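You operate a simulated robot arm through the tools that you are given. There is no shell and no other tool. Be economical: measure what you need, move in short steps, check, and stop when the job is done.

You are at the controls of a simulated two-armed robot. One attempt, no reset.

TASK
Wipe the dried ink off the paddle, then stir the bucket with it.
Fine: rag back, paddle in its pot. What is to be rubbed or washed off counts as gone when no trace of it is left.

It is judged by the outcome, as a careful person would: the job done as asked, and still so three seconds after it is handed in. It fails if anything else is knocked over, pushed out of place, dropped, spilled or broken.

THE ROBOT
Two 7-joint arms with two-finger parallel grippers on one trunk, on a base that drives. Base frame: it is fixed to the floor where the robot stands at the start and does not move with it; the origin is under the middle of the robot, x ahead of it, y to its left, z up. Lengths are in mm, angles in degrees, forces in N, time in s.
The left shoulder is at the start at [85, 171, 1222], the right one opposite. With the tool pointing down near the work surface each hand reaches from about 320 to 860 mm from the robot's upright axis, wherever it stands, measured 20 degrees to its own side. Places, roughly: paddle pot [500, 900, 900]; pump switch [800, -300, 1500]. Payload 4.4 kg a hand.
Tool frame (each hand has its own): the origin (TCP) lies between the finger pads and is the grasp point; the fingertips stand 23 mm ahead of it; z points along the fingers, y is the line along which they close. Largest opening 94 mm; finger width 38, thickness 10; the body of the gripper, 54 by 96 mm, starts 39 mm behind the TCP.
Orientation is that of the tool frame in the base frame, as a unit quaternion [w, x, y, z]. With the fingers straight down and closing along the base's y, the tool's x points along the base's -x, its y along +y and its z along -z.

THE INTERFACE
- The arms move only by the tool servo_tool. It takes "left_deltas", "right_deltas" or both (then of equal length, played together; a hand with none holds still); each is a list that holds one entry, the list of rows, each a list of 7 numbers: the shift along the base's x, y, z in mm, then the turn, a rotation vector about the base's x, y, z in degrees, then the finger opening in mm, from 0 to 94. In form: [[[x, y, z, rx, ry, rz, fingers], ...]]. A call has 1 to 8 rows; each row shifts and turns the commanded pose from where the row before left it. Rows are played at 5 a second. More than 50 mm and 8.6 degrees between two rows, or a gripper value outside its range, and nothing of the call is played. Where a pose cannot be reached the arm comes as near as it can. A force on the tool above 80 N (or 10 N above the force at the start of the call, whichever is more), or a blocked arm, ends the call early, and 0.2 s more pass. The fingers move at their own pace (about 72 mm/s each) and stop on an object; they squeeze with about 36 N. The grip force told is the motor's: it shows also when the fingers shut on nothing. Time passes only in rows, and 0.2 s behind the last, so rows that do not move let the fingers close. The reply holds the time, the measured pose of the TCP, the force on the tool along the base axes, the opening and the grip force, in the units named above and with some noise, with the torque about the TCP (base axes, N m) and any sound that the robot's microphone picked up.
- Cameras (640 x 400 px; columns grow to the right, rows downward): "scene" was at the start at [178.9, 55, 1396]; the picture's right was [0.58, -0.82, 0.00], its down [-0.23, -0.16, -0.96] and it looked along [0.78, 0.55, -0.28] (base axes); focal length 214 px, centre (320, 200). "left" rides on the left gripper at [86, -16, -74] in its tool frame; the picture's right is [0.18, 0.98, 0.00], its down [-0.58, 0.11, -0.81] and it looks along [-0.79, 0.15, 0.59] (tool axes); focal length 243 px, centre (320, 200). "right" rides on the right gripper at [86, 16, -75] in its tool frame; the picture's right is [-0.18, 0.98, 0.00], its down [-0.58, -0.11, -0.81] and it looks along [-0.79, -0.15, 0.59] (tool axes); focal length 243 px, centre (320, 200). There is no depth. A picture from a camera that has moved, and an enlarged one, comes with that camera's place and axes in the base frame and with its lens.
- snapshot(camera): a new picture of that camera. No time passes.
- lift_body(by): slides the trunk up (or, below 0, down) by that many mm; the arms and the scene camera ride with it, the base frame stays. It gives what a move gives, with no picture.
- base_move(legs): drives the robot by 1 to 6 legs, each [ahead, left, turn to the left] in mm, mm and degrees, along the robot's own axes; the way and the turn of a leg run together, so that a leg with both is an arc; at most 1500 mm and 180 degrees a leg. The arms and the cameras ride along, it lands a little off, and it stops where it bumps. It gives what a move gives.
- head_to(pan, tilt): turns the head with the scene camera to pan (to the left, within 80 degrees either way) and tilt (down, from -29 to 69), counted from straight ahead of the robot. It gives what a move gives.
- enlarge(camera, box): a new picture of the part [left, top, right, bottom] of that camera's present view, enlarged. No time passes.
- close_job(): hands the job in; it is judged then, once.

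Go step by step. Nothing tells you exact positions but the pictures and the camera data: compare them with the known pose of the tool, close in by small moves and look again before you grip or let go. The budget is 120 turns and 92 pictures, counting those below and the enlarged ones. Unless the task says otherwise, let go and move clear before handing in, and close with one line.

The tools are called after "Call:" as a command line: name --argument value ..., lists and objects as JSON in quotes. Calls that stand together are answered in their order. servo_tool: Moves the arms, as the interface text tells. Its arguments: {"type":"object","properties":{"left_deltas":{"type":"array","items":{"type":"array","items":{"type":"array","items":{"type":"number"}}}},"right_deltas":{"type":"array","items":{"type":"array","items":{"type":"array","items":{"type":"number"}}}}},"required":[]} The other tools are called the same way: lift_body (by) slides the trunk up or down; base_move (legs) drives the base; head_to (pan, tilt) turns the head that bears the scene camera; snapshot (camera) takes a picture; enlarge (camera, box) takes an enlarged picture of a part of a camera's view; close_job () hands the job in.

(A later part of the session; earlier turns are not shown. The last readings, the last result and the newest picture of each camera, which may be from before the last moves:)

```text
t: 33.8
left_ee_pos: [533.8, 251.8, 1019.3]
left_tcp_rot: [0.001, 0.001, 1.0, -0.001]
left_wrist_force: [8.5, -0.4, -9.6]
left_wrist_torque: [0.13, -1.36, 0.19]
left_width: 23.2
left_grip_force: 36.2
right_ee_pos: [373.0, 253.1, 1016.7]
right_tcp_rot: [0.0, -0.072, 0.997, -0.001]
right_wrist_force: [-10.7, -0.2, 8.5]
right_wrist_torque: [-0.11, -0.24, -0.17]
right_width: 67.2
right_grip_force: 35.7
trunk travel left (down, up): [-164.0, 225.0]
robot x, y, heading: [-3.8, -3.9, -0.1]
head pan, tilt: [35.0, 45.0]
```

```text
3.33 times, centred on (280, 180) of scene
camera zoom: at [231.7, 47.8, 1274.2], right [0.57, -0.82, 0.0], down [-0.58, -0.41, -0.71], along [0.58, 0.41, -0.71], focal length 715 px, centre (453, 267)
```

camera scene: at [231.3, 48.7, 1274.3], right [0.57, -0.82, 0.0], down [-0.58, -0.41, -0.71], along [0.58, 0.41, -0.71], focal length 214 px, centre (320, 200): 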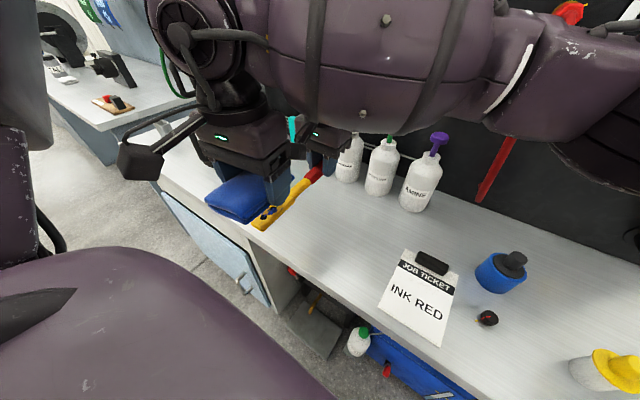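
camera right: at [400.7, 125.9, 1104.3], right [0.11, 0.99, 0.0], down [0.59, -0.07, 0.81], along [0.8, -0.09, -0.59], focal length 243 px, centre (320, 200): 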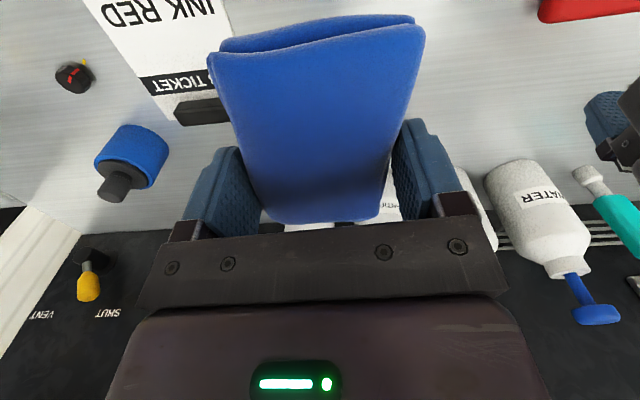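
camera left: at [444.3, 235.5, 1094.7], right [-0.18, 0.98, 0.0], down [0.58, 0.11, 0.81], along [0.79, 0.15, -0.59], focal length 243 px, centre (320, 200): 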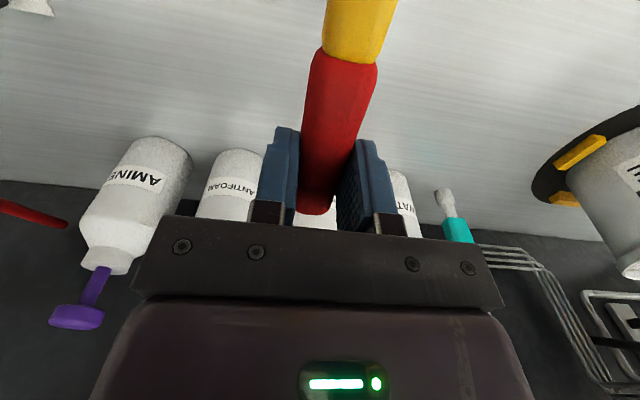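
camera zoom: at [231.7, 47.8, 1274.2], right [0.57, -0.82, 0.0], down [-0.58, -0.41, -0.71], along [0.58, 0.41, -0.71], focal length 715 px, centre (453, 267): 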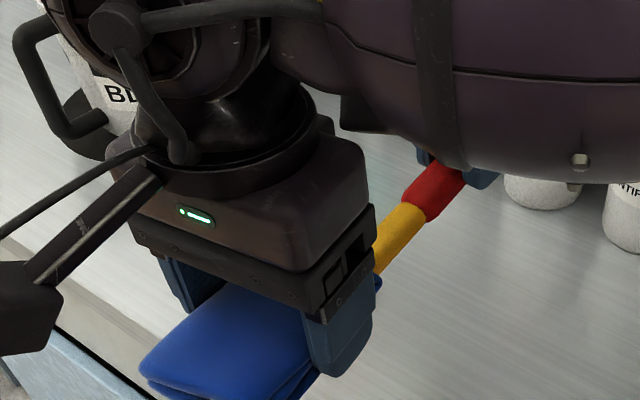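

Contact held through those strokes. I do one more set and then move off to look.

Call:
servo_tool --right_deltas '[[[-15, 4, -0.5, 0, 0, 0, 30], [-15, 4, -0.5, 0, 0, 0, 30], [15, -4, 0, 0, 0, 0, 30], [15, -4, -0.5, 0, 0, 0, 30], [-15, -6, 0, 0, 0, 0, 30], [-15, 0, -0.5, 0, 0, 0, 30], [15, 3, 0, 0, 0, 0, 30], [15, 3, 0, 0, 0, 0, 30]]]'

Call:
servo_tool --right_deltas '[[[0, 0, 40, 0, 0, 0, 30], [0, -20, 40, 0, 0, 0, 30], [-6, -45, 0, 0, 0, 0, 30], [-6, -45, 0, 0, 0, 0, 30], [0, -45, 0, 0, 0, 0, 30], [0, -30, -20, 0, 0, 0, 30]]]'

Call:
enlarge --camera "scene" --box '[200, 120, 360, 240]'

```text
t: 35.6
left_ee_pos: [534.1, 250.3, 1018.6]
left_tcp_rot: [0.001, 0.0, 1.0, 0.0]
left_wrist_force: [6.0, 1.0, -5.4]
left_wrist_torque: [0.07, -0.78, -0.03]
left_width: 23.1
left_grip_force: 35.9
right_ee_pos: [372.8, 252.6, 1014.1]
right_tcp_rot: [0.0, -0.072, 0.997, 0.0]
right_wrist_force: [-6.3, -1.7, 3.9]
right_wrist_torque: [-0.1, -0.09, -0.14]
right_width: 67.3
right_grip_force: 35.8
trunk travel left (down, up): [-164.0, 225.0]
robot x, y, heading: [1.5, -2.3, -0.2]
head pan, tilt: [35.0, 45.0]
```

```text
t: 37.0
left_ee_pos: [532.6, 249.8, 1018.7]
left_tcp_rot: [-0.001, 0.0, 1.0, 0.0]
left_wrist_force: [-0.1, 0.1, -1.4]
left_wrist_torque: [-0.04, -0.03, -0.02]
left_width: 23.2
left_grip_force: 36.4
right_ee_pos: [361.8, 65.7, 1074.1]
right_tcp_rot: [-0.001, -0.07, 0.998, 0.001]
right_wrist_force: [0.0, 0.3, 0.0]
right_wrist_torque: [0.01, -0.03, -0.02]
right_width: 67.5
right_grip_force: 36.2
trunk travel left (down, up): [-164.0, 225.0]
robot x, y, heading: [-0.6, 0.4, -0.0]
head pan, tilt: [35.0, 45.0]
```

```text
3.33 times, centred on (280, 180) of scene
camera zoom: at [232.3, 47.4, 1274.0], right [0.57, -0.82, 0.0], down [-0.58, -0.41, -0.71], along [0.58, 0.41, -0.71], focal length 715 px, centre (453, 267)
```

zoom: 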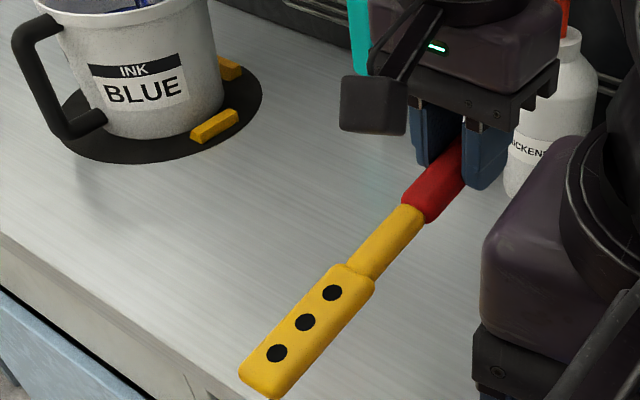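

The top face is clean. I roll the paddle to see its underside and edges.

Call:
servo_tool --left_deltas '[[[0, 5, 10, -8, 0, 0, 10], [0, 5, 10, -8, 0, 0, 10], [0, 5, 10, -8, 0, 0, 10], [0, 5, 10, -8, 0, 0, 10], [0, 5, 10, -8, 0, 0, 10], [0, 5, 10, -8, 0, 0, 10], [0, 5, 0, -8, 0, 0, 10], [0, 5, 0, -8, 0, 0, 10]]]'

Call:
snapshot --camera "scene"

Call:
enlarge --camera "scene" --box '[200, 120, 360, 240]'

```text
t: 38.8
left_ee_pos: [523.2, 285.1, 1086.8]
left_tcp_rot: [0.002, 0.0, 0.872, -0.489]
left_wrist_force: [-0.2, 1.0, -2.5]
left_wrist_torque: [-0.03, -0.05, 0.01]
left_width: 23.3
left_grip_force: 36.0
left hand out of reach, approached as far as the arm can: row 8
right_ee_pos: [360.7, 66.1, 1073.1]
right_tcp_rot: [-0.001, -0.07, 0.998, 0.0]
right_wrist_force: [-0.5, 0.0, -0.8]
right_wrist_torque: [0.0, -0.02, -0.02]
right_width: 67.2
right_grip_force: 36.1
trunk travel left (down, up): [-164.0, 225.0]
robot x, y, heading: [3.9, -3.3, -0.1]
head pan, tilt: [35.0, 45.0]
```

```text
59 pictures are left
camera scene: at [231.3, 47.7, 1274.2], right [0.57, -0.82, 0.0], down [-0.58, -0.41, -0.71], along [0.58, 0.41, -0.71], focal length 214 px, centre (320, 200)
```

scene: 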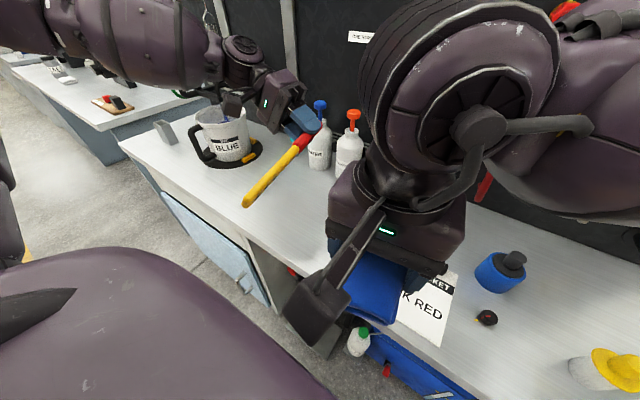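

```text
3.33 times, centred on (280, 180) of scene
camera zoom: at [231.3, 47.7, 1274.2], right [0.57, -0.82, 0.0], down [-0.58, -0.41, -0.71], along [0.58, 0.41, -0.71], focal length 715 px, centre (453, 267)
```

zoom: 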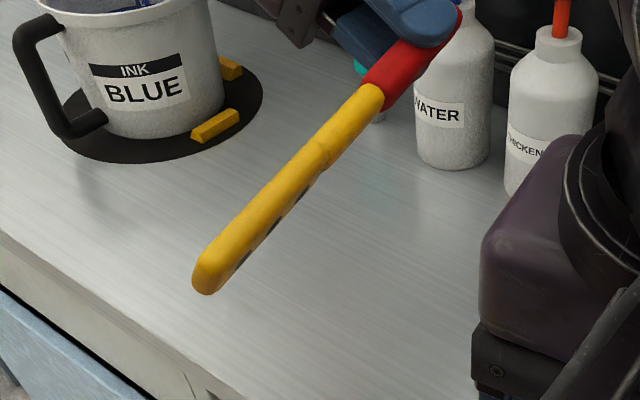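

I can only see the edge; raising the paddle will show its underside to the head camera.

Call:
servo_tool --left_deltas '[[[-5, 8, 40, 0, 0, 0, 10], [-5, 8, 40, 0, 0, 0, 10], [-5, 8, 40, 0, 0, 0, 10], [-5, 8, 40, -4, 0, 0, 10], [0, 0, 0, -6, 0, 0, 10]]]'

Call:
snapshot --camera "scene"

```text
t: 40.0
left_ee_pos: [504.1, 317.8, 1243.4]
left_tcp_rot: [-0.003, -0.006, 0.828, -0.561]
left_wrist_force: [-1.5, -2.9, 6.6]
left_wrist_torque: [0.51, -0.05, 0.06]
left_width: 23.2
left_grip_force: 36.1
right_ee_pos: [361.9, 66.1, 1074.2]
right_tcp_rot: [-0.001, -0.07, 0.998, 0.001]
right_wrist_force: [-0.3, 0.5, -0.8]
right_wrist_torque: [0.05, 0.0, 0.01]
right_width: 67.0
right_grip_force: 36.6
trunk travel left (down, up): [-164.0, 225.0]
robot x, y, heading: [1.3, -0.1, 0.2]
head pan, tilt: [35.0, 45.0]
```

```text
57 pictures are left
camera scene: at [232.1, 46.6, 1274.4], right [0.57, -0.82, 0.0], down [-0.58, -0.4, -0.71], along [0.58, 0.41, -0.71], focal length 214 px, centre (320, 200)
```

scene: 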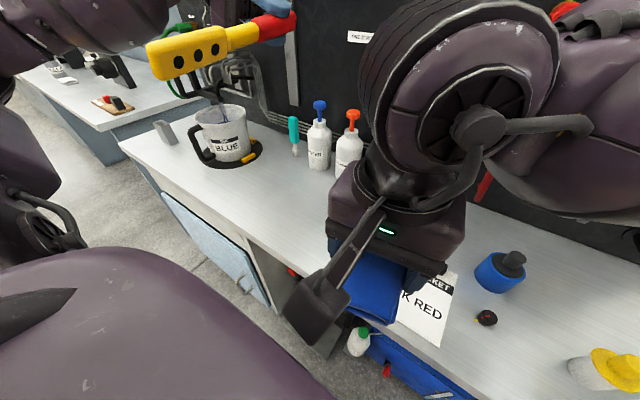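

Call:
enlarge --camera "scene" --box '[120, 0, 320, 125]'

Call:
servo_tool --left_deltas '[[[0, 0, 0, 0, 0, 0, 10]]]'

```text
3.20 times, centred on (220, 62) of scene
camera zoom: at [232.1, 46.6, 1274.4], right [0.57, -0.82, 0.0], down [-0.58, -0.4, -0.71], along [0.58, 0.41, -0.71], focal length 686 px, centre (640, 640)
```

zoom: 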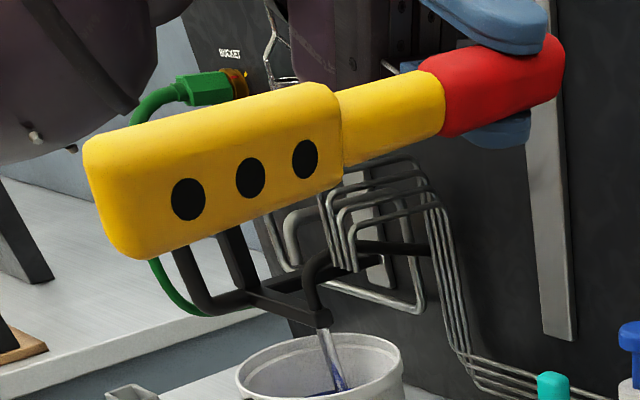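

```text
t: 40.4
left_ee_pos: [504.7, 317.8, 1247.3]
left_tcp_rot: [0.001, -0.001, 0.827, -0.562]
left_wrist_force: [0.7, 0.1, -1.1]
left_wrist_torque: [0.03, 0.0, 0.01]
left_width: 23.1
left_grip_force: 35.7
right_ee_pos: [362.6, 66.9, 1074.5]
right_tcp_rot: [-0.001, -0.07, 0.998, 0.0]
right_wrist_force: [0.3, -0.4, -0.1]
right_wrist_torque: [0.03, 0.02, -0.01]
right_width: 67.2
right_grip_force: 36.7
trunk travel left (down, up): [-164.0, 225.0]
robot x, y, heading: [2.6, 0.8, -0.2]
head pan, tilt: [35.0, 45.0]
```

The underside and edges are clean too. Now I put the rag back where it lay.

Call:
servo_tool --right_deltas '[[[25, 20, 0, 0, 0, -1, 30], [35, 28, 0, 0, 0, -1, 30], [35, 28, 0, 0, 0, -1, 30], [30, 26, -10, 0, 0, -1, 30], [0, 0, -45, 0, 0, 0, 30], [0, 0, -45, 0, 0, 0, 30], [0, 0, -45, 0, 0, 0, 30], [0, 0, -30, 0, 0, 0, 30]]]'

Call:
snapshot --camera "right"

```text
t: 42.2
left_ee_pos: [503.9, 317.9, 1246.5]
left_tcp_rot: [0.002, -0.001, 0.826, -0.563]
left_wrist_force: [0.1, -0.1, -0.2]
left_wrist_torque: [0.05, -0.02, 0.01]
left_width: 22.9
left_grip_force: 35.7
right_ee_pos: [486.8, 170.1, 897.3]
right_tcp_rot: [-0.001, -0.035, 0.999, 0.0]
right_wrist_force: [0.4, -0.8, -0.4]
right_wrist_torque: [-0.03, 0.01, 0.01]
right_width: 67.0
right_grip_force: 36.1
trunk travel left (down, up): [-164.0, 225.0]
robot x, y, heading: [-3.6, -1.7, 0.0]
head pan, tilt: [35.0, 45.0]
```

```text
55 pictures are left
camera right: at [400.4, 179.5, 971.7], right [0.11, 0.99, 0.0], down [0.59, -0.07, 0.81], along [0.8, -0.09, -0.59], focal length 243 px, centre (320, 200)
```

right: 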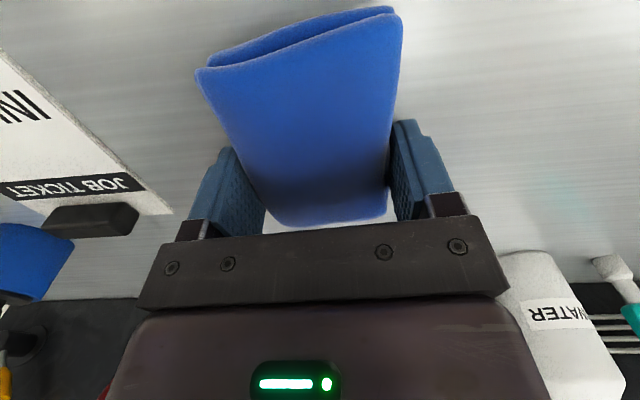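

The rag has twisted about 4° in the grip; I correct that and lower to the bench.

Call:
servo_tool --right_deltas '[[[0, -2, -4, 0, 0, -4, 30], [0, 0, -4, 0, 0, 0, 30], [0, 0, -3, 0, 0, 0, 30], [0, 0, 0, 0, 0, 0, 30]]]'

```text
t: 43.2
left_ee_pos: [503.1, 316.7, 1246.1]
left_tcp_rot: [0.001, -0.001, 0.827, -0.562]
left_wrist_force: [0.4, 0.5, -1.5]
left_wrist_torque: [0.0, -0.06, 0.01]
left_width: 23.1
left_grip_force: 35.9
right_ee_pos: [487.9, 167.6, 887.0]
right_tcp_rot: [-0.001, 0.0, 1.0, 0.0]
right_wrist_force: [0.4, -0.3, -0.3]
right_wrist_torque: [0.01, -0.04, 0.0]
right_width: 67.1
right_grip_force: 36.4
trunk travel left (down, up): [-164.0, 225.0]
robot x, y, heading: [-1.8, -2.7, -0.1]
head pan, tilt: [35.0, 45.0]
```

Call:
servo_tool --right_deltas '[[[0, 0, -1.5, 0, 0, 0, 30], [0, 0, -1.5, 0, 0, 0, 30], [0, 0, 0, 0, 0, 0, 30]]]'

```text
t: 44.0
left_ee_pos: [502.7, 317.6, 1246.6]
left_tcp_rot: [0.002, -0.001, 0.827, -0.562]
left_wrist_force: [0.3, -0.4, -0.5]
left_wrist_torque: [0.01, -0.04, 0.01]
left_width: 23.3
left_grip_force: 36.1
right_ee_pos: [487.9, 168.0, 884.9]
right_tcp_rot: [-0.002, 0.0, 1.0, -0.001]
right_wrist_force: [-0.7, 0.1, -0.2]
right_wrist_torque: [-0.03, -0.03, 0.02]
right_width: 67.1
right_grip_force: 35.8
trunk travel left (down, up): [-164.0, 225.0]
robot x, y, heading: [0.2, 1.2, 0.0]
head pan, tilt: [35.0, 45.0]
```

The rag is a millimetre or so off the bench, at its old place; I release and rise.

Call:
servo_tool --right_deltas '[[[0, 0, -1, 0, 0, 0, 67], [0, 0, 0, 0, 0, 0, 80], [0, 0, 0, 0, 0, 0, 94], [0, 0, 0, 0, 0, 0, 94], [0, 0, 30, 0, 0, 0, 94], [0, 0, 45, 0, 0, 0, 94], [0, 0, 45, 0, 0, 0, 94]]]'

Call:
servo_tool --right_deltas '[[[-25, -35, 20, 0, 0, 0, 94], [-25, -40, 10, 0, 0, 0, 94], [-25, -40, 0, 0, 0, 0, 94], [-25, -40, 0, 0, 0, 0, 94], [-20, -40, 0, 0, 0, 0, 94]]]'

Call:
snapshot --camera "scene"

```text
t: 45.6
left_ee_pos: [501.4, 315.4, 1248.4]
left_tcp_rot: [0.002, -0.002, 0.827, -0.562]
left_wrist_force: [-1.0, 0.2, -0.6]
left_wrist_torque: [0.04, -0.01, 0.04]
left_width: 23.1
left_grip_force: 36.2
right_ee_pos: [486.8, 171.3, 1006.1]
right_tcp_rot: [0.001, 0.0, 1.0, -0.001]
right_wrist_force: [-0.1, -0.2, -0.7]
right_wrist_torque: [0.02, 0.0, -0.04]
right_width: 94.0
right_grip_force: 0.0
trunk travel left (down, up): [-164.0, 225.0]
robot x, y, heading: [-0.5, -0.6, -0.0]
head pan, tilt: [35.0, 45.0]
```

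```text
t: 46.8
left_ee_pos: [502.8, 316.4, 1247.4]
left_tcp_rot: [0.001, -0.002, 0.827, -0.562]
left_wrist_force: [0.7, -0.5, -0.5]
left_wrist_torque: [0.02, -0.04, -0.03]
left_width: 23.0
left_grip_force: 36.6
right_ee_pos: [364.8, -29.2, 1033.6]
right_tcp_rot: [0.0, 0.0, 1.0, 0.0]
right_wrist_force: [-0.3, -0.8, 0.0]
right_wrist_torque: [0.0, 0.0, -0.01]
right_width: 94.3
right_grip_force: 0.1
trunk travel left (down, up): [-164.0, 225.0]
robot x, y, heading: [1.1, 0.5, 0.0]
head pan, tilt: [35.0, 45.0]
```

```text
54 pictures are left
camera scene: at [231.4, 46.8, 1274.4], right [0.57, -0.82, 0.0], down [-0.58, -0.4, -0.71], along [0.58, 0.41, -0.71], focal length 214 px, centre (320, 200)
```

scene: 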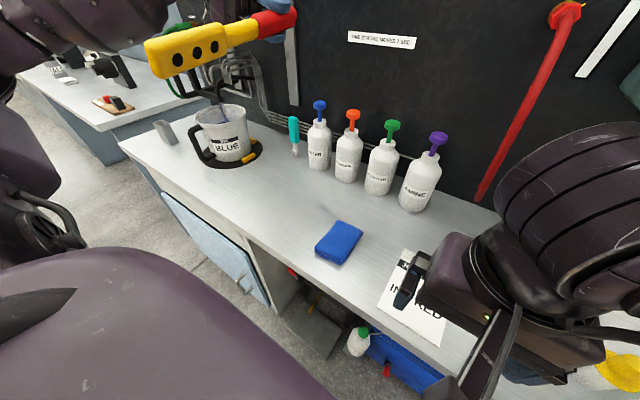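

The rag is back in place. The bucket's rim is centred near [588, 680, 990] (radius ≈78) with the ink nozzle near [629, 707, 1011]; next I turn the left hand so its fingers point forward and the paddle hangs down, staying high.

Call:
servo_tool --left_deltas '[[[-3, 0, 0, 8.5, 0, 0, 10], [-3, 0, 0, 8.5, 0, 0, 10], [-3, 0, 0, 8.5, 0, 0, 10], [-3, 0, 0, 8.5, 0, 0, 10], [-3, 0, 0, 8.5, 0, 0, 10], [-3, 0, 0, 8.5, 0, 0, 10], [-3, 0, 0, 8.5, 0, 0, 10], [-3, 0, 0, 8.5, 0, 0, 10]]]' --right_deltas '[[[0, -10, 20, 0, 0, 0, 60], [0, -10, 20, 0, 0, 0, 60], [0, -10, 20, 0, 0, 0, 60], [0, -10, 20, 0, 0, 0, 60], [-5, -10, 20, 0, 0, 0, 60], [-5, -10, 20, 0, 0, 0, 60], [-5, -10, 10, 0, 0, 0, 60], [-5, -10, 0, 0, 0, 0, 60]]]'

Call:
servo_tool --left_deltas '[[[0, 0, 0, 0, -8.5, 0, 10], [0, 0, 0, 0, -8.5, 0, 10], [0, 0, 0, 0, -8.5, 0, 10], [0, 0, 0, 0, -8.5, 0, 10], [0, 0, 0, 0, -8.5, 0, 10], [0, 0, 0, 0, -8.5, 0, 10], [0, 0, 0, 0, -8.5, 0, 10], [0, 0, 0, 0, -8.5, 0, 10]]]'

Call:
snapshot --camera "scene"

```text
t: 48.6
left_ee_pos: [479.5, 316.3, 1247.2]
left_tcp_rot: [0.002, 0.001, 1.0, -0.002]
left_wrist_force: [0.1, -0.1, -1.2]
left_wrist_torque: [-0.01, -0.04, 0.01]
left_width: 23.4
left_grip_force: 35.8
right_ee_pos: [351.4, -99.5, 1165.4]
right_tcp_rot: [-0.001, 0.0, 1.0, 0.0]
right_wrist_force: [0.7, -0.5, -0.6]
right_wrist_torque: [0.02, -0.01, -0.03]
right_width: 59.9
right_grip_force: 0.0
right hand out of reach, approached as far as the arm can: row 8
trunk travel left (down, up): [-164.0, 225.0]
robot x, y, heading: [1.8, 2.2, 0.0]
head pan, tilt: [35.0, 45.0]
```

```text
t: 50.6
left_ee_pos: [457.7, 285.4, 1358.7]
left_tcp_rot: [0.665, 0.031, 0.745, -0.044]
left_wrist_force: [0.0, 0.1, -1.0]
left_wrist_torque: [0.01, 0.02, -0.01]
left_width: 23.1
left_grip_force: 36.3
left hand out of reach, approached as far as the arm can: row 7, 8
right_ee_pos: [351.6, -98.7, 1163.9]
right_tcp_rot: [-0.002, 0.0, 1.0, 0.0]
right_wrist_force: [0.7, -0.2, -0.1]
right_wrist_torque: [0.01, -0.02, -0.02]
right_width: 59.7
right_grip_force: 0.1
trunk travel left (down, up): [-164.0, 225.0]
robot x, y, heading: [-0.1, 4.3, -0.0]
head pan, tilt: [35.0, 45.0]
stopped in row 8 (left hand): the arm was blocked; the commanded pose is now the measured one
```

```text
53 pictures are left
camera scene: at [232.9, 48.0, 1273.7], right [0.57, -0.82, 0.0], down [-0.58, -0.41, -0.71], along [0.58, 0.41, -0.71], focal length 214 px, centre (320, 200)
```

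scene: 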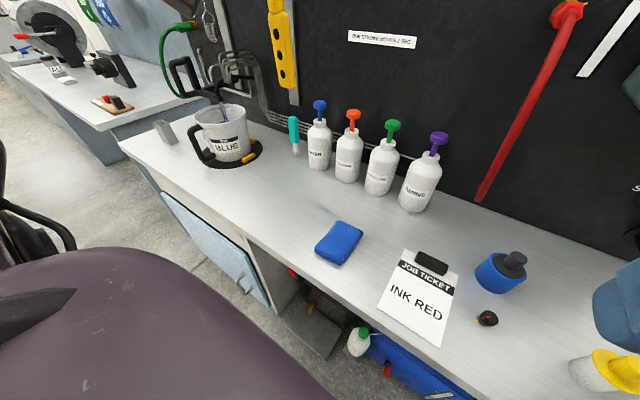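

The left wrist got cramped close to the body and the hand drifted up to z 1359. I move it forward to give the arm room.

Call:
servo_tool --left_deltas '[[[20, 8, 0, 0, 0, 0, 10], [25, 8, 0, 0, 0, 0, 10], [25, 8, 0, 0, 0, 0, 10], [25, 6, 0, 0, 0, 0, 10]]]'

Call:
head_to --pan 40 --tilt 15

Call:
snapshot --camera "scene"

```text
t: 51.6
left_ee_pos: [552.2, 314.5, 1358.5]
left_tcp_rot: [0.666, 0.031, 0.744, -0.043]
left_wrist_force: [0.2, 0.9, -1.5]
left_wrist_torque: [-0.03, 0.01, 0.03]
left_width: 23.0
left_grip_force: 36.0
right_ee_pos: [351.0, -98.3, 1164.4]
right_tcp_rot: [-0.001, 0.0, 1.0, 0.0]
right_wrist_force: [0.1, 0.7, -0.2]
right_wrist_torque: [-0.04, -0.01, -0.01]
right_width: 60.2
right_grip_force: 0.1
trunk travel left (down, up): [-164.0, 225.0]
robot x, y, heading: [-0.3, -2.1, 0.1]
head pan, tilt: [35.0, 45.0]
```

```text
t: 52.6
left_ee_pos: [552.1, 313.6, 1358.0]
left_tcp_rot: [0.666, 0.03, 0.744, -0.043]
left_wrist_force: [-0.6, 0.1, -0.4]
left_wrist_torque: [0.0, 0.01, 0.01]
left_width: 23.2
left_grip_force: 36.1
right_ee_pos: [350.9, -98.2, 1166.0]
right_tcp_rot: [-0.001, 0.0, 1.0, 0.0]
right_wrist_force: [0.0, 0.1, 0.0]
right_wrist_torque: [0.0, -0.02, 0.03]
right_width: 60.1
right_grip_force: 0.0
trunk travel left (down, up): [-164.0, 225.0]
robot x, y, heading: [-2.9, 0.8, 0.0]
head pan, tilt: [40.0, 15.0]
```

```text
52 pictures are left
camera scene: at [236.7, 61.1, 1321.0], right [0.64, -0.77, 0.0], down [-0.2, -0.17, -0.97], along [0.74, 0.62, -0.26], focal length 214 px, centre (320, 200)
```

scene: 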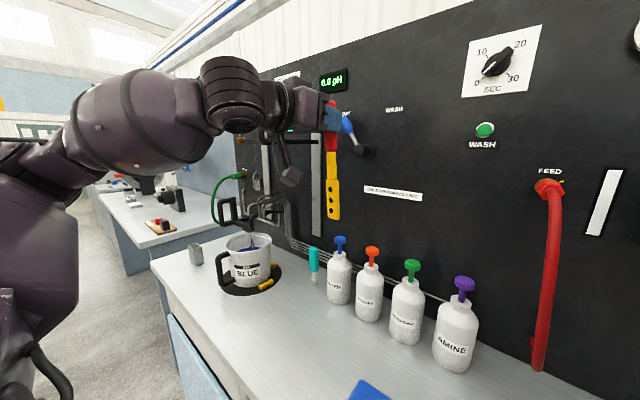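

The paddle hangs vertically with fingers forward. I pull it back a little and drive 500 mm to the left.

Call:
servo_tool --left_deltas '[[[-20, 0, 0, 0, 0, 0, 10], [-15, 0, 0, 0, 0, 0, 10]]]'

Call:
base_move --legs '[[0, 500, 0]]'

Call:
snapshot --camera "scene"

```text
t: 53.2
left_ee_pos: [517.2, 314.5, 1358.5]
left_tcp_rot: [0.665, 0.03, 0.745, -0.042]
left_wrist_force: [0.6, -0.8, -0.6]
left_wrist_torque: [0.02, 0.0, 0.01]
left_width: 23.1
left_grip_force: 35.9
right_ee_pos: [352.0, -98.8, 1164.3]
right_tcp_rot: [0.0, 0.0, 1.0, 0.0]
right_wrist_force: [0.6, 0.0, -0.1]
right_wrist_torque: [0.0, -0.01, 0.04]
right_width: 60.0
right_grip_force: 0.1
trunk travel left (down, up): [-164.0, 225.0]
robot x, y, heading: [-1.5, 0.6, -0.2]
head pan, tilt: [40.0, 15.0]
```

```text
t: 58.1
left_ee_pos: [516.2, 818.0, 1358.5]
left_tcp_rot: [0.666, 0.029, 0.745, -0.042]
left_wrist_force: [-0.1, -0.2, -0.9]
left_wrist_torque: [-0.05, 0.06, 0.0]
left_width: 23.3
left_grip_force: 35.9
right_ee_pos: [350.1, 405.3, 1164.0]
right_tcp_rot: [-0.002, -0.001, 1.0, 0.0]
right_wrist_force: [-0.5, -0.5, 0.4]
right_wrist_torque: [0.0, 0.0, 0.0]
right_width: 60.1
right_grip_force: 0.0
trunk travel left (down, up): [-164.0, 225.0]
robot x, y, heading: [-3.0, 502.7, 0.3]
head pan, tilt: [40.0, 15.0]
```

```text
51 pictures are left
camera scene: at [236.0, 565.2, 1321.1], right [0.64, -0.76, 0.0], down [-0.2, -0.17, -0.97], along [0.74, 0.62, -0.26], focal length 214 px, centre (320, 200)
```

scene: 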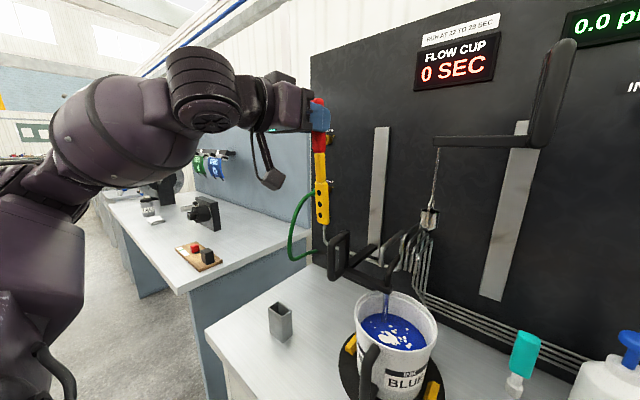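

From here I see the flow cup hanging near [624, 648, 1200] and the nozzle bar behind, so I'll stay in the front half of the bucket. I move the paddle in front of the bucket and down to z ≈1225, tip above the rim.

Call:
servo_tool --left_deltas '[[[0, -36, -16, 0, 0, 1.5, 10], [0, -36, -16, 0, 0, 1.5, 10], [0, -36, -16, 0, 0, 1.5, 10], [0, -36, -20, 0, 0, 1.5, 10], [0, 0, -30, 0, 0, 0, 10], [0, 0, -30, 0, 0, 0, 10]]]'

Call:
head_to --pan 20 --tilt 35

Call:
snapshot --camera "scene"

```text
t: 59.7
left_ee_pos: [515.7, 653.6, 1303.8]
left_tcp_rot: [0.717, 0.001, 0.696, -0.027]
left_wrist_force: [-0.3, 0.3, -1.2]
left_wrist_torque: [0.0, 0.0, -0.06]
left_width: 23.2
left_grip_force: 35.6
left hand out of reach, approached as far as the arm can: row 5, 6
right_ee_pos: [352.4, 408.3, 1162.9]
right_tcp_rot: [-0.001, -0.001, 1.0, 0.0]
right_wrist_force: [0.4, -0.2, -0.5]
right_wrist_torque: [-0.01, 0.04, -0.02]
right_width: 59.9
right_grip_force: 0.0
trunk travel left (down, up): [-164.0, 225.0]
robot x, y, heading: [1.3, 502.7, 0.1]
head pan, tilt: [40.0, 15.0]
stopped in row 6 (left hand): the arm was blocked; the commanded pose is now the measured one
```

```text
t: 60.5
left_ee_pos: [513.8, 651.1, 1305.5]
left_tcp_rot: [0.718, 0.0, 0.695, -0.025]
left_wrist_force: [0.0, 0.1, -0.6]
left_wrist_torque: [0.02, 0.04, -0.01]
left_width: 23.4
left_grip_force: 35.6
right_ee_pos: [350.1, 406.1, 1164.4]
right_tcp_rot: [0.0, 0.0, 1.0, 0.0]
right_wrist_force: [-0.1, -0.5, -0.7]
right_wrist_torque: [0.0, 0.01, 0.0]
right_width: 59.8
right_grip_force: 0.1
trunk travel left (down, up): [-164.0, 225.0]
robot x, y, heading: [-1.0, 500.6, 0.2]
head pan, tilt: [20.0, 35.0]
```

```text
50 pictures are left
camera scene: at [247.5, 535.2, 1289.1], right [0.34, -0.94, 0.0], down [-0.54, -0.2, -0.82], along [0.77, 0.28, -0.57], focal length 214 px, centre (320, 200)
```

scene: 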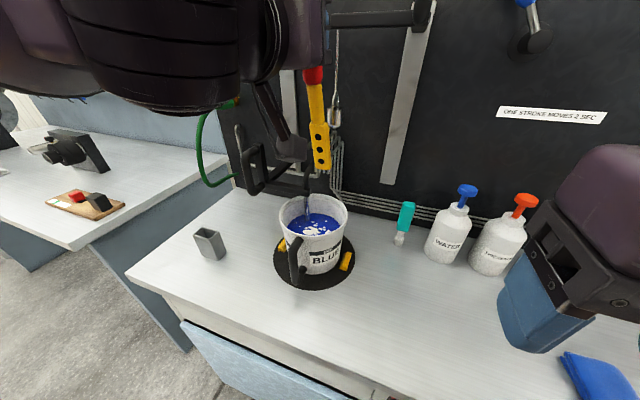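

Fingers-forward is cramped this close. I back the base 180 mm so that the arm can stretch forward, then move in again.

Call:
base_move --legs '[[-180, 0, 0]]'

Call:
servo_tool --left_deltas '[[[30, 3, -10, 0, 2, 0, 10], [30, 3, -10, 0, 2, 0, 10], [30, 4, -10, 0, 2, 0, 10], [30, 4, -10, 0, 2, 0, 10], [30, 4, -10, 0, 0, 0, 10], [0, 4, -20, 0, 0, 0, 10]]]'

Call:
snapshot --camera "scene"

```text
t: 62.0
left_ee_pos: [332.4, 652.2, 1305.4]
left_tcp_rot: [0.718, 0.0, 0.695, -0.025]
left_wrist_force: [-0.2, 0.1, 0.1]
left_wrist_torque: [0.02, 0.03, -0.02]
left_width: 23.0
left_grip_force: 35.3
right_ee_pos: [170.4, 406.1, 1164.0]
right_tcp_rot: [0.0, 0.0, 1.0, 0.0]
right_wrist_force: [0.4, 0.3, 1.6]
right_wrist_torque: [0.02, -0.02, 0.04]
right_width: 60.1
right_grip_force: 0.0
trunk travel left (down, up): [-164.0, 225.0]
robot x, y, heading: [-181.4, 502.4, 0.1]
head pan, tilt: [20.0, 35.0]
```

```text
t: 63.4
left_ee_pos: [483.7, 675.6, 1233.8]
left_tcp_rot: [0.667, 0.0, 0.744, -0.026]
left_wrist_force: [0.5, 0.7, -0.9]
left_wrist_torque: [0.01, 0.0, 0.0]
left_width: 23.1
left_grip_force: 36.0
right_ee_pos: [171.1, 406.4, 1164.4]
right_tcp_rot: [-0.001, -0.001, 1.0, 0.0]
right_wrist_force: [-1.2, 0.3, -0.1]
right_wrist_torque: [-0.01, 0.04, -0.01]
right_width: 60.0
right_grip_force: 0.0
trunk travel left (down, up): [-164.0, 225.0]
robot x, y, heading: [-179.2, 496.0, -0.1]
head pan, tilt: [20.0, 35.0]
```

```text
49 pictures are left
camera scene: at [67.2, 535.0, 1289.0], right [0.34, -0.94, 0.0], down [-0.54, -0.2, -0.82], along [0.77, 0.28, -0.57], focal length 214 px, centre (320, 200)
```

scene: 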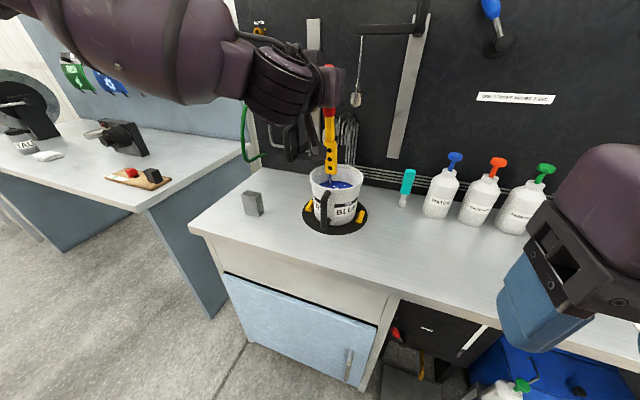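

Now the arm has room. I advance the paddle over the front half of the bucket at this height and check.

Call:
servo_tool --left_deltas '[[[24, 1, -2, 0, 0, 0, 10], [24, 1, -2, 0, 0, 0, 10], [20, 1, -5, 0, 0, 0, 10]]]'

Call:
enlarge --camera "scene" --box '[240, 50, 440, 250]'

```text
t: 64.2
left_ee_pos: [552.8, 678.0, 1223.5]
left_tcp_rot: [0.667, -0.001, 0.745, -0.025]
left_wrist_force: [-0.1, 0.8, -0.5]
left_wrist_torque: [0.0, -0.02, 0.02]
left_width: 23.1
left_grip_force: 35.7
right_ee_pos: [171.4, 405.3, 1163.9]
right_tcp_rot: [-0.001, -0.001, 1.0, -0.001]
right_wrist_force: [0.6, -0.3, -1.1]
right_wrist_torque: [-0.01, 0.03, 0.0]
right_width: 59.8
right_grip_force: 0.0
trunk travel left (down, up): [-164.0, 225.0]
robot x, y, heading: [-182.9, 503.3, 0.1]
head pan, tilt: [20.0, 35.0]
```

```text
2.00 times, centred on (340, 150) of scene
camera zoom: at [68.1, 534.9, 1288.7], right [0.34, -0.94, 0.0], down [-0.54, -0.2, -0.82], along [0.77, 0.28, -0.57], focal length 429 px, centre (280, 300)
```

zoom: 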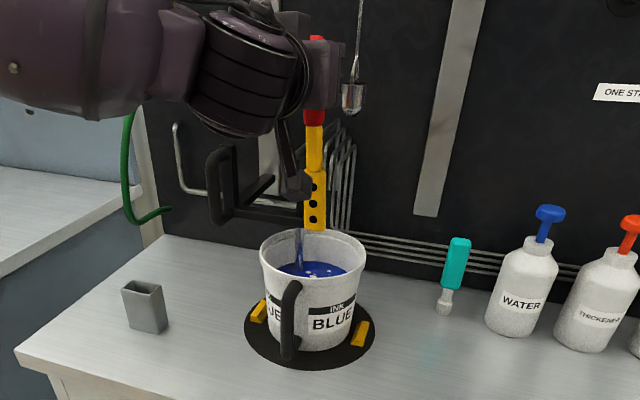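

The paddle is over the bucket. The gripper's camera hangs below the hand and would meet the bucket's handle, so I yaw the hand -42° (coming from the front-left) before lowering.

Call:
servo_tool --left_deltas '[[[0, 3, 0, 0, 0, -8.4, 10], [0, 3, 0, 0, 0, -8.4, 10], [0, 2, 0, 0, 0, -8.4, 10], [0, 2, 0, 0, 0, -8.4, 10], [0, 2, 0, 0, 0, -8.4, 10], [0, 0, -20, 0, 0, 0, 10], [0, 0, -20, 0, 0, 0, 10]]]'

Call:
enlarge --camera "scene" --box '[220, 50, 420, 250]'

```text
t: 65.8
left_ee_pos: [555.0, 689.5, 1194.2]
left_tcp_rot: [0.613, 0.265, 0.696, -0.263]
left_wrist_force: [0.2, -0.9, -0.7]
left_wrist_torque: [0.01, -0.03, 0.0]
left_width: 22.9
left_grip_force: 36.3
left hand out of reach, approached as far as the arm can: row 6
right_ee_pos: [172.1, 404.6, 1164.5]
right_tcp_rot: [-0.002, 0.0, 1.0, 0.0]
right_wrist_force: [-0.3, 0.0, -0.3]
right_wrist_torque: [-0.02, 0.01, -0.02]
right_width: 60.0
right_grip_force: 0.0
trunk travel left (down, up): [-164.0, 225.0]
robot x, y, heading: [-182.6, 505.5, 0.1]
head pan, tilt: [20.0, 35.0]
```

```text
2.00 times, centred on (320, 150) of scene
camera zoom: at [68.1, 535.0, 1288.7], right [0.34, -0.94, 0.0], down [-0.54, -0.2, -0.82], along [0.77, 0.28, -0.57], focal length 429 px, centre (320, 300)
```

zoom: 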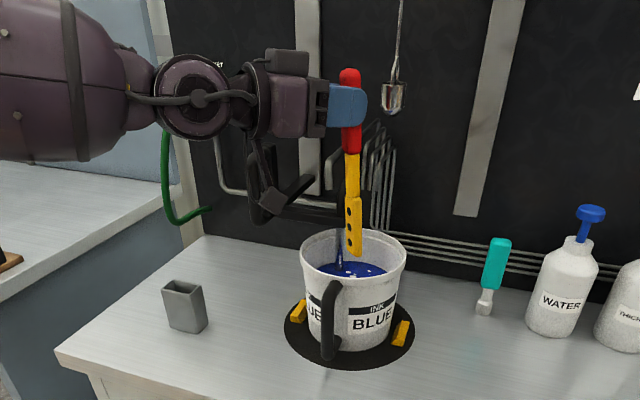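

The arm's shape limits it here, so I lower with the trunk instead: -80 mm first.

Call:
lift_body --by -75

Call:
snapshot --camera "scene"

```text
t: 67.0
left_ee_pos: [551.1, 689.9, 1123.6]
left_tcp_rot: [0.616, 0.267, 0.693, -0.263]
left_wrist_force: [-0.3, -0.5, 0.3]
left_wrist_torque: [0.03, 0.03, 0.02]
left_width: 23.2
left_grip_force: 36.4
right_ee_pos: [222.4, 405.6, 1031.8]
right_tcp_rot: [-0.126, 0.001, 0.992, 0.0]
right_wrist_force: [-0.7, -0.5, 0.2]
right_wrist_torque: [-0.01, -0.02, 0.01]
right_width: 60.2
right_grip_force: 0.0
trunk travel left (down, up): [-89.0, 300.0]
robot x, y, heading: [-182.2, 503.8, 0.2]
head pan, tilt: [20.0, 35.0]
```

```text
46 pictures are left
camera scene: at [141.5, 534.9, 1198.5], right [0.34, -0.94, 0.0], down [-0.54, -0.2, -0.82], along [0.77, 0.28, -0.57], focal length 214 px, centre (320, 200)
```

scene: 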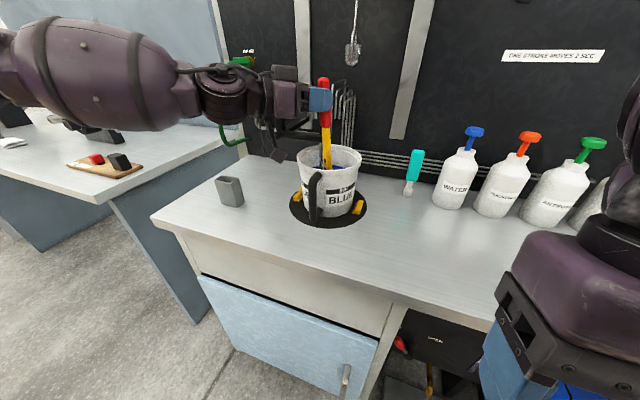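

Call:
enlarge --camera "scene" --box '[240, 50, 400, 250]'

```text
2.00 times, centred on (320, 150) of scene
camera zoom: at [141.5, 534.9, 1198.5], right [0.34, -0.94, 0.0], down [-0.54, -0.2, -0.82], along [0.77, 0.28, -0.57], focal length 429 px, centre (320, 300)
```

zoom: 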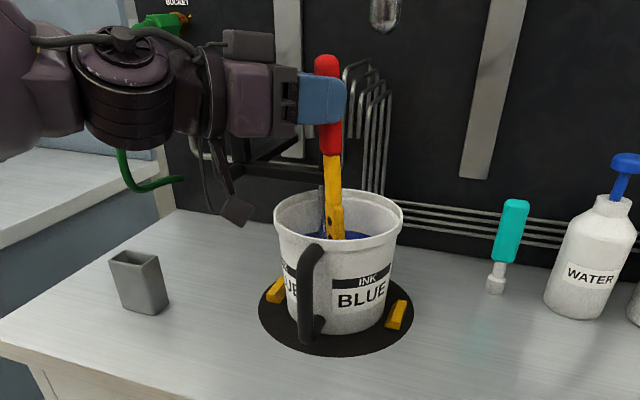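

The tip is just at the ink surface and the gripper camera hangs clear to the left of the rim. I lower 35 mm more.

Call:
lift_body --by -38

Call:
enlarge --camera "scene" --box '[240, 50, 400, 250]'

```text
t: 67.8
left_ee_pos: [540.9, 693.3, 1102.8]
left_tcp_rot: [0.624, 0.268, 0.686, -0.261]
left_wrist_force: [0.4, -0.3, -1.4]
left_wrist_torque: [0.0, -0.02, 0.03]
left_width: 23.3
left_grip_force: 35.9
right_ee_pos: [238.0, 406.0, 983.6]
right_tcp_rot: [-0.164, 0.005, 0.986, -0.002]
right_wrist_force: [0.1, 0.0, -0.1]
right_wrist_torque: [0.04, 0.01, 0.01]
right_width: 59.9
right_grip_force: 0.2
trunk travel left (down, up): [-51.0, 338.0]
robot x, y, heading: [-181.2, 502.7, -0.0]
head pan, tilt: [20.0, 35.0]
```

```text
2.00 times, centred on (320, 150) of scene
camera zoom: at [165.9, 538.8, 1158.4], right [0.34, -0.94, 0.01], down [-0.53, -0.2, -0.82], along [0.77, 0.28, -0.57], focal length 429 px, centre (320, 300)
```

zoom: 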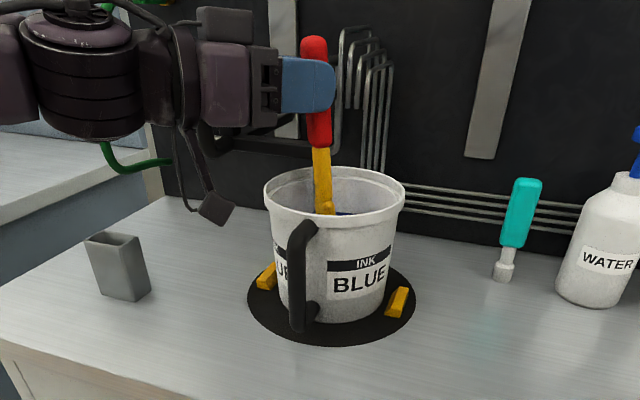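

Call:
servo_tool --left_deltas '[[[10, 0, -6, 0, 0, 0, 10], [10, 0, -8, 0, 0, 0, 10], [5, 0, -6, 0, 0, 0, 10]]]'

Call:
enlarge --camera "scene" --box '[240, 50, 400, 250]'

```text
t: 68.6
left_ee_pos: [566.2, 692.7, 1080.3]
left_tcp_rot: [0.622, 0.269, 0.687, -0.262]
left_wrist_force: [-0.5, -0.3, 0.2]
left_wrist_torque: [-0.01, 0.02, 0.0]
left_width: 23.3
left_grip_force: 36.7
right_ee_pos: [238.4, 406.5, 983.3]
right_tcp_rot: [-0.164, 0.006, 0.986, -0.003]
right_wrist_force: [0.4, -0.6, 0.0]
right_wrist_torque: [-0.04, -0.01, 0.02]
right_width: 60.0
right_grip_force: 0.0
trunk travel left (down, up): [-51.0, 338.0]
robot x, y, heading: [-181.2, 504.5, 0.1]
head pan, tilt: [20.0, 35.0]
```

```text
2.00 times, centred on (320, 150) of scene
camera zoom: at [165.5, 539.1, 1158.2], right [0.34, -0.94, 0.01], down [-0.53, -0.2, -0.82], along [0.77, 0.28, -0.57], focal length 429 px, centre (320, 300)
```

zoom: 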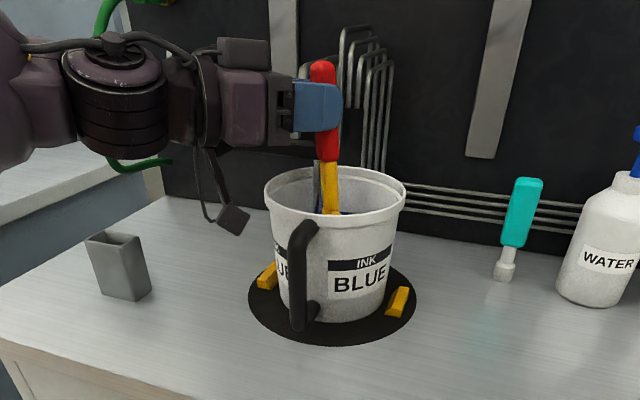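

The blade is about 50 mm deep in the ink and free. I stir in small ellipses, several laps.

Call:
servo_tool --left_deltas '[[[-2, 12.7, 0, 0, 0, 0, 10], [-5, 5.3, 0, 0, 0, 0, 10], [-5, -5.3, 0, 0, 0, 0, 10], [-2, -12.7, 0, 0, 0, 0, 10], [2, -12.7, 0, 0, 0, 0, 10], [5, -5.3, 0, 0, 0, 0, 10], [5, 5.3, 0, 0, 0, 0, 10], [2, 12.7, 0, 0, 0, 0, 10]]]'

Call:
enlarge --camera "scene" --box '[240, 50, 400, 250]'

```text
t: 70.4
left_ee_pos: [565.9, 694.0, 1082.8]
left_tcp_rot: [0.623, 0.268, 0.686, -0.262]
left_wrist_force: [0.3, 0.4, -0.2]
left_wrist_torque: [-0.02, 0.02, 0.0]
left_width: 23.2
left_grip_force: 35.7
right_ee_pos: [238.8, 406.5, 982.2]
right_tcp_rot: [-0.165, 0.006, 0.986, -0.003]
right_wrist_force: [-0.1, 0.5, -0.6]
right_wrist_torque: [0.01, -0.03, 0.04]
right_width: 59.9
right_grip_force: 0.2
trunk travel left (down, up): [-51.0, 338.0]
robot x, y, heading: [-181.7, 503.4, -0.2]
head pan, tilt: [20.0, 35.0]
```

```text
2.00 times, centred on (320, 150) of scene
camera zoom: at [165.0, 539.5, 1158.3], right [0.34, -0.94, 0.01], down [-0.53, -0.2, -0.82], along [0.77, 0.28, -0.57], focal length 429 px, centre (320, 300)
```

zoom: 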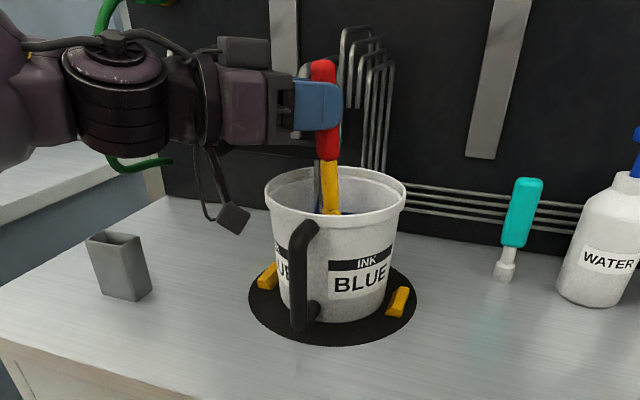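

Smooth with no contact. More laps, slightly larger.

Call:
servo_tool --left_deltas '[[[-3, 14, 0, 0, 0, 0, 10], [-6, 6, 0, 0, 0, 0, 10], [-6, -6, 0, 0, 0, 0, 10], [-3, -14, 0, 0, 0, 0, 10], [3, -14, 0, 0, 0, 0, 10], [6, -6, 0, 0, 0, 0, 10], [6, 6, 0, 0, 0, 0, 10], [3, 14, 0, 0, 0, 0, 10]]]'

Call:
servo_tool --left_deltas '[[[-3, 14, 0, 0, 0, 0, 10], [-6, 6, 0, 0, 0, 0, 10], [-6, -6, 0, 0, 0, 0, 10], [-3, -14, 0, 0, 0, 0, 10], [3, -14, 0, 0, 0, 0, 10], [6, -6, 0, 0, 0, 0, 10], [6, 6, 0, 0, 0, 0, 10], [3, 14, 0, 0, 0, 0, 10]]]'

Call:
servo_tool --left_deltas '[[[-3, 14, 0, 0, 0, 0, 10], [-6, 6, 0, 0, 0, 0, 10], [-6, -6, 0, 0, 0, 0, 10], [-3, -14, 0, 0, 0, 0, 10], [3, -14, 0, 0, 0, 0, 10], [6, -6, 0, 0, 0, 0, 10], [6, 6, 0, 0, 0, 0, 10], [3, 14, 0, 0, 0, 0, 10]]]'

Call:
servo_tool --left_deltas '[[[-3, 14, 0, 0, 0, 0, 10], [-6, 6, 0, 0, 0, 0, 10], [-6, -6, 0, 0, 0, 0, 10], [-3, -14, 0, 0, 0, 0, 10], [3, -14, 0, 0, 0, 0, 10], [6, -6, 0, 0, 0, 0, 10], [6, 6, 0, 0, 0, 0, 10], [3, 14, 0, 0, 0, 0, 10]]]'

Call:
snapshot --camera "scene"

```text
t: 72.2
left_ee_pos: [565.9, 693.9, 1082.8]
left_tcp_rot: [0.624, 0.269, 0.686, -0.262]
left_wrist_force: [-0.7, -0.8, -0.9]
left_wrist_torque: [0.01, 0.0, 0.04]
left_width: 23.3
left_grip_force: 36.0
right_ee_pos: [237.3, 407.3, 983.9]
right_tcp_rot: [-0.164, 0.006, 0.986, -0.004]
right_wrist_force: [-0.3, 0.3, -0.1]
right_wrist_torque: [-0.01, -0.02, 0.02]
right_width: 59.9
right_grip_force: 0.0
trunk travel left (down, up): [-51.0, 338.0]
robot x, y, heading: [-182.7, 503.5, 0.2]
head pan, tilt: [20.0, 35.0]
```

```text
t: 74.0
left_ee_pos: [566.3, 694.6, 1083.1]
left_tcp_rot: [0.623, 0.268, 0.687, -0.261]
left_wrist_force: [0.1, 0.3, -0.4]
left_wrist_torque: [0.0, -0.01, 0.02]
left_width: 23.3
left_grip_force: 35.9
right_ee_pos: [236.8, 407.4, 983.6]
right_tcp_rot: [-0.166, 0.004, 0.986, -0.004]
right_wrist_force: [0.3, -0.5, 0.0]
right_wrist_torque: [0.0, 0.0, 0.0]
right_width: 59.9
right_grip_force: 0.0
trunk travel left (down, up): [-51.0, 338.0]
robot x, y, heading: [-181.1, 501.8, 0.2]
head pan, tilt: [20.0, 35.0]
```

```text
t: 75.8
left_ee_pos: [566.1, 693.1, 1083.7]
left_tcp_rot: [0.624, 0.268, 0.686, -0.261]
left_wrist_force: [-0.4, -0.9, 0.5]
left_wrist_torque: [0.0, 0.02, -0.01]
left_width: 23.4
left_grip_force: 35.9
right_ee_pos: [236.8, 408.5, 982.0]
right_tcp_rot: [-0.165, 0.006, 0.986, -0.002]
right_wrist_force: [0.0, -0.3, -0.1]
right_wrist_torque: [0.0, 0.03, 0.0]
right_width: 60.0
right_grip_force: 0.0
trunk travel left (down, up): [-51.0, 338.0]
robot x, y, heading: [-181.8, 500.1, 0.2]
head pan, tilt: [20.0, 35.0]
```

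```text
t: 77.6
left_ee_pos: [565.7, 694.3, 1083.0]
left_tcp_rot: [0.625, 0.268, 0.685, -0.261]
left_wrist_force: [-0.5, -0.3, 0.0]
left_wrist_torque: [0.0, 0.0, -0.03]
left_width: 23.0
left_grip_force: 36.2
right_ee_pos: [236.0, 408.8, 982.2]
right_tcp_rot: [-0.165, 0.006, 0.986, -0.004]
right_wrist_force: [-0.5, -0.6, -0.1]
right_wrist_torque: [0.0, -0.01, 0.01]
right_width: 60.0
right_grip_force: 0.1
trunk travel left (down, up): [-51.0, 338.0]
robot x, y, heading: [-176.6, 501.4, 0.3]
head pan, tilt: [20.0, 35.0]
```

```text
41 pictures are left
camera scene: at [163.2, 540.7, 1158.7], right [0.34, -0.94, 0.01], down [-0.53, -0.2, -0.82], along [0.77, 0.28, -0.57], focal length 214 px, centre (320, 200)
```

scene: 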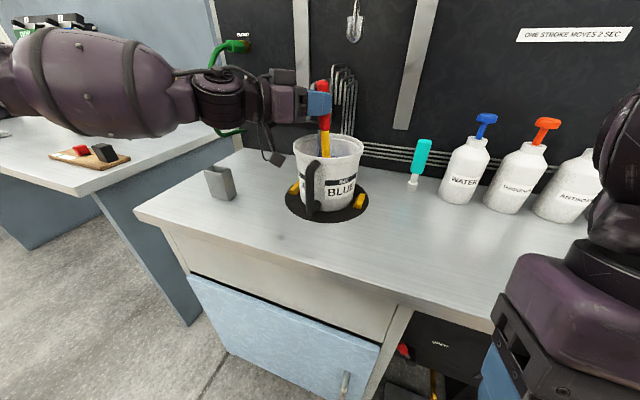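

Five laps done. I raise the paddle straight up with the trunk, let it drip over the bucket, and check the ink surface.

Call:
lift_body --by 115

Call:
servo_tool --left_deltas '[[[-6, 0, 0, 0, 0, 0, 10], [0, 0, 0, 0, 0, 0, 10], [0, 0, 0, 0, 0, 0, 10], [0, 0, 0, 0, 0, 0, 10], [0, 0, 0, 0, 0, 0, 10], [0, 0, 0, 0, 0, 0, 10]]]'

Call:
enlarge --camera "scene" --box '[220, 50, 420, 250]'

```text
t: 79.0
left_ee_pos: [528.6, 690.0, 1277.0]
left_tcp_rot: [0.668, 0.287, 0.643, -0.24]
left_wrist_force: [0.6, -0.7, -0.6]
left_wrist_torque: [-0.01, 0.01, -0.05]
left_width: 23.4
left_grip_force: 36.3
right_ee_pos: [244.7, 403.8, 1077.1]
right_tcp_rot: [-0.195, 0.002, 0.981, 0.0]
right_wrist_force: [-0.7, 0.0, 0.0]
right_wrist_torque: [0.0, 0.0, -0.05]
right_width: 59.9
right_grip_force: 0.0
trunk travel left (down, up): [-166.0, 223.0]
robot x, y, heading: [-179.0, 499.9, 0.2]
head pan, tilt: [20.0, 35.0]
```

```text
t: 80.4
left_ee_pos: [519.0, 688.8, 1279.3]
left_tcp_rot: [0.669, 0.288, 0.641, -0.24]
left_wrist_force: [0.0, -0.4, -1.0]
left_wrist_torque: [0.01, 0.0, 0.01]
left_width: 22.9
left_grip_force: 35.9
right_ee_pos: [242.3, 404.3, 1080.5]
right_tcp_rot: [-0.193, 0.002, 0.981, 0.0]
right_wrist_force: [0.1, 0.0, 0.0]
right_wrist_torque: [-0.02, 0.0, 0.01]
right_width: 59.9
right_grip_force: 0.1
trunk travel left (down, up): [-166.0, 223.0]
robot x, y, heading: [-180.3, 504.3, 0.2]
head pan, tilt: [20.0, 35.0]
```

```text
2.00 times, centred on (320, 150) of scene
camera zoom: at [65.2, 534.7, 1291.4], right [0.34, -0.94, 0.0], down [-0.54, -0.2, -0.82], along [0.77, 0.28, -0.57], focal length 429 px, centre (320, 300)
```

zoom: 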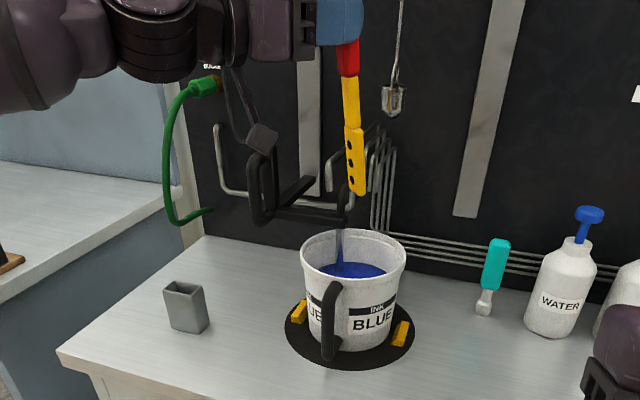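

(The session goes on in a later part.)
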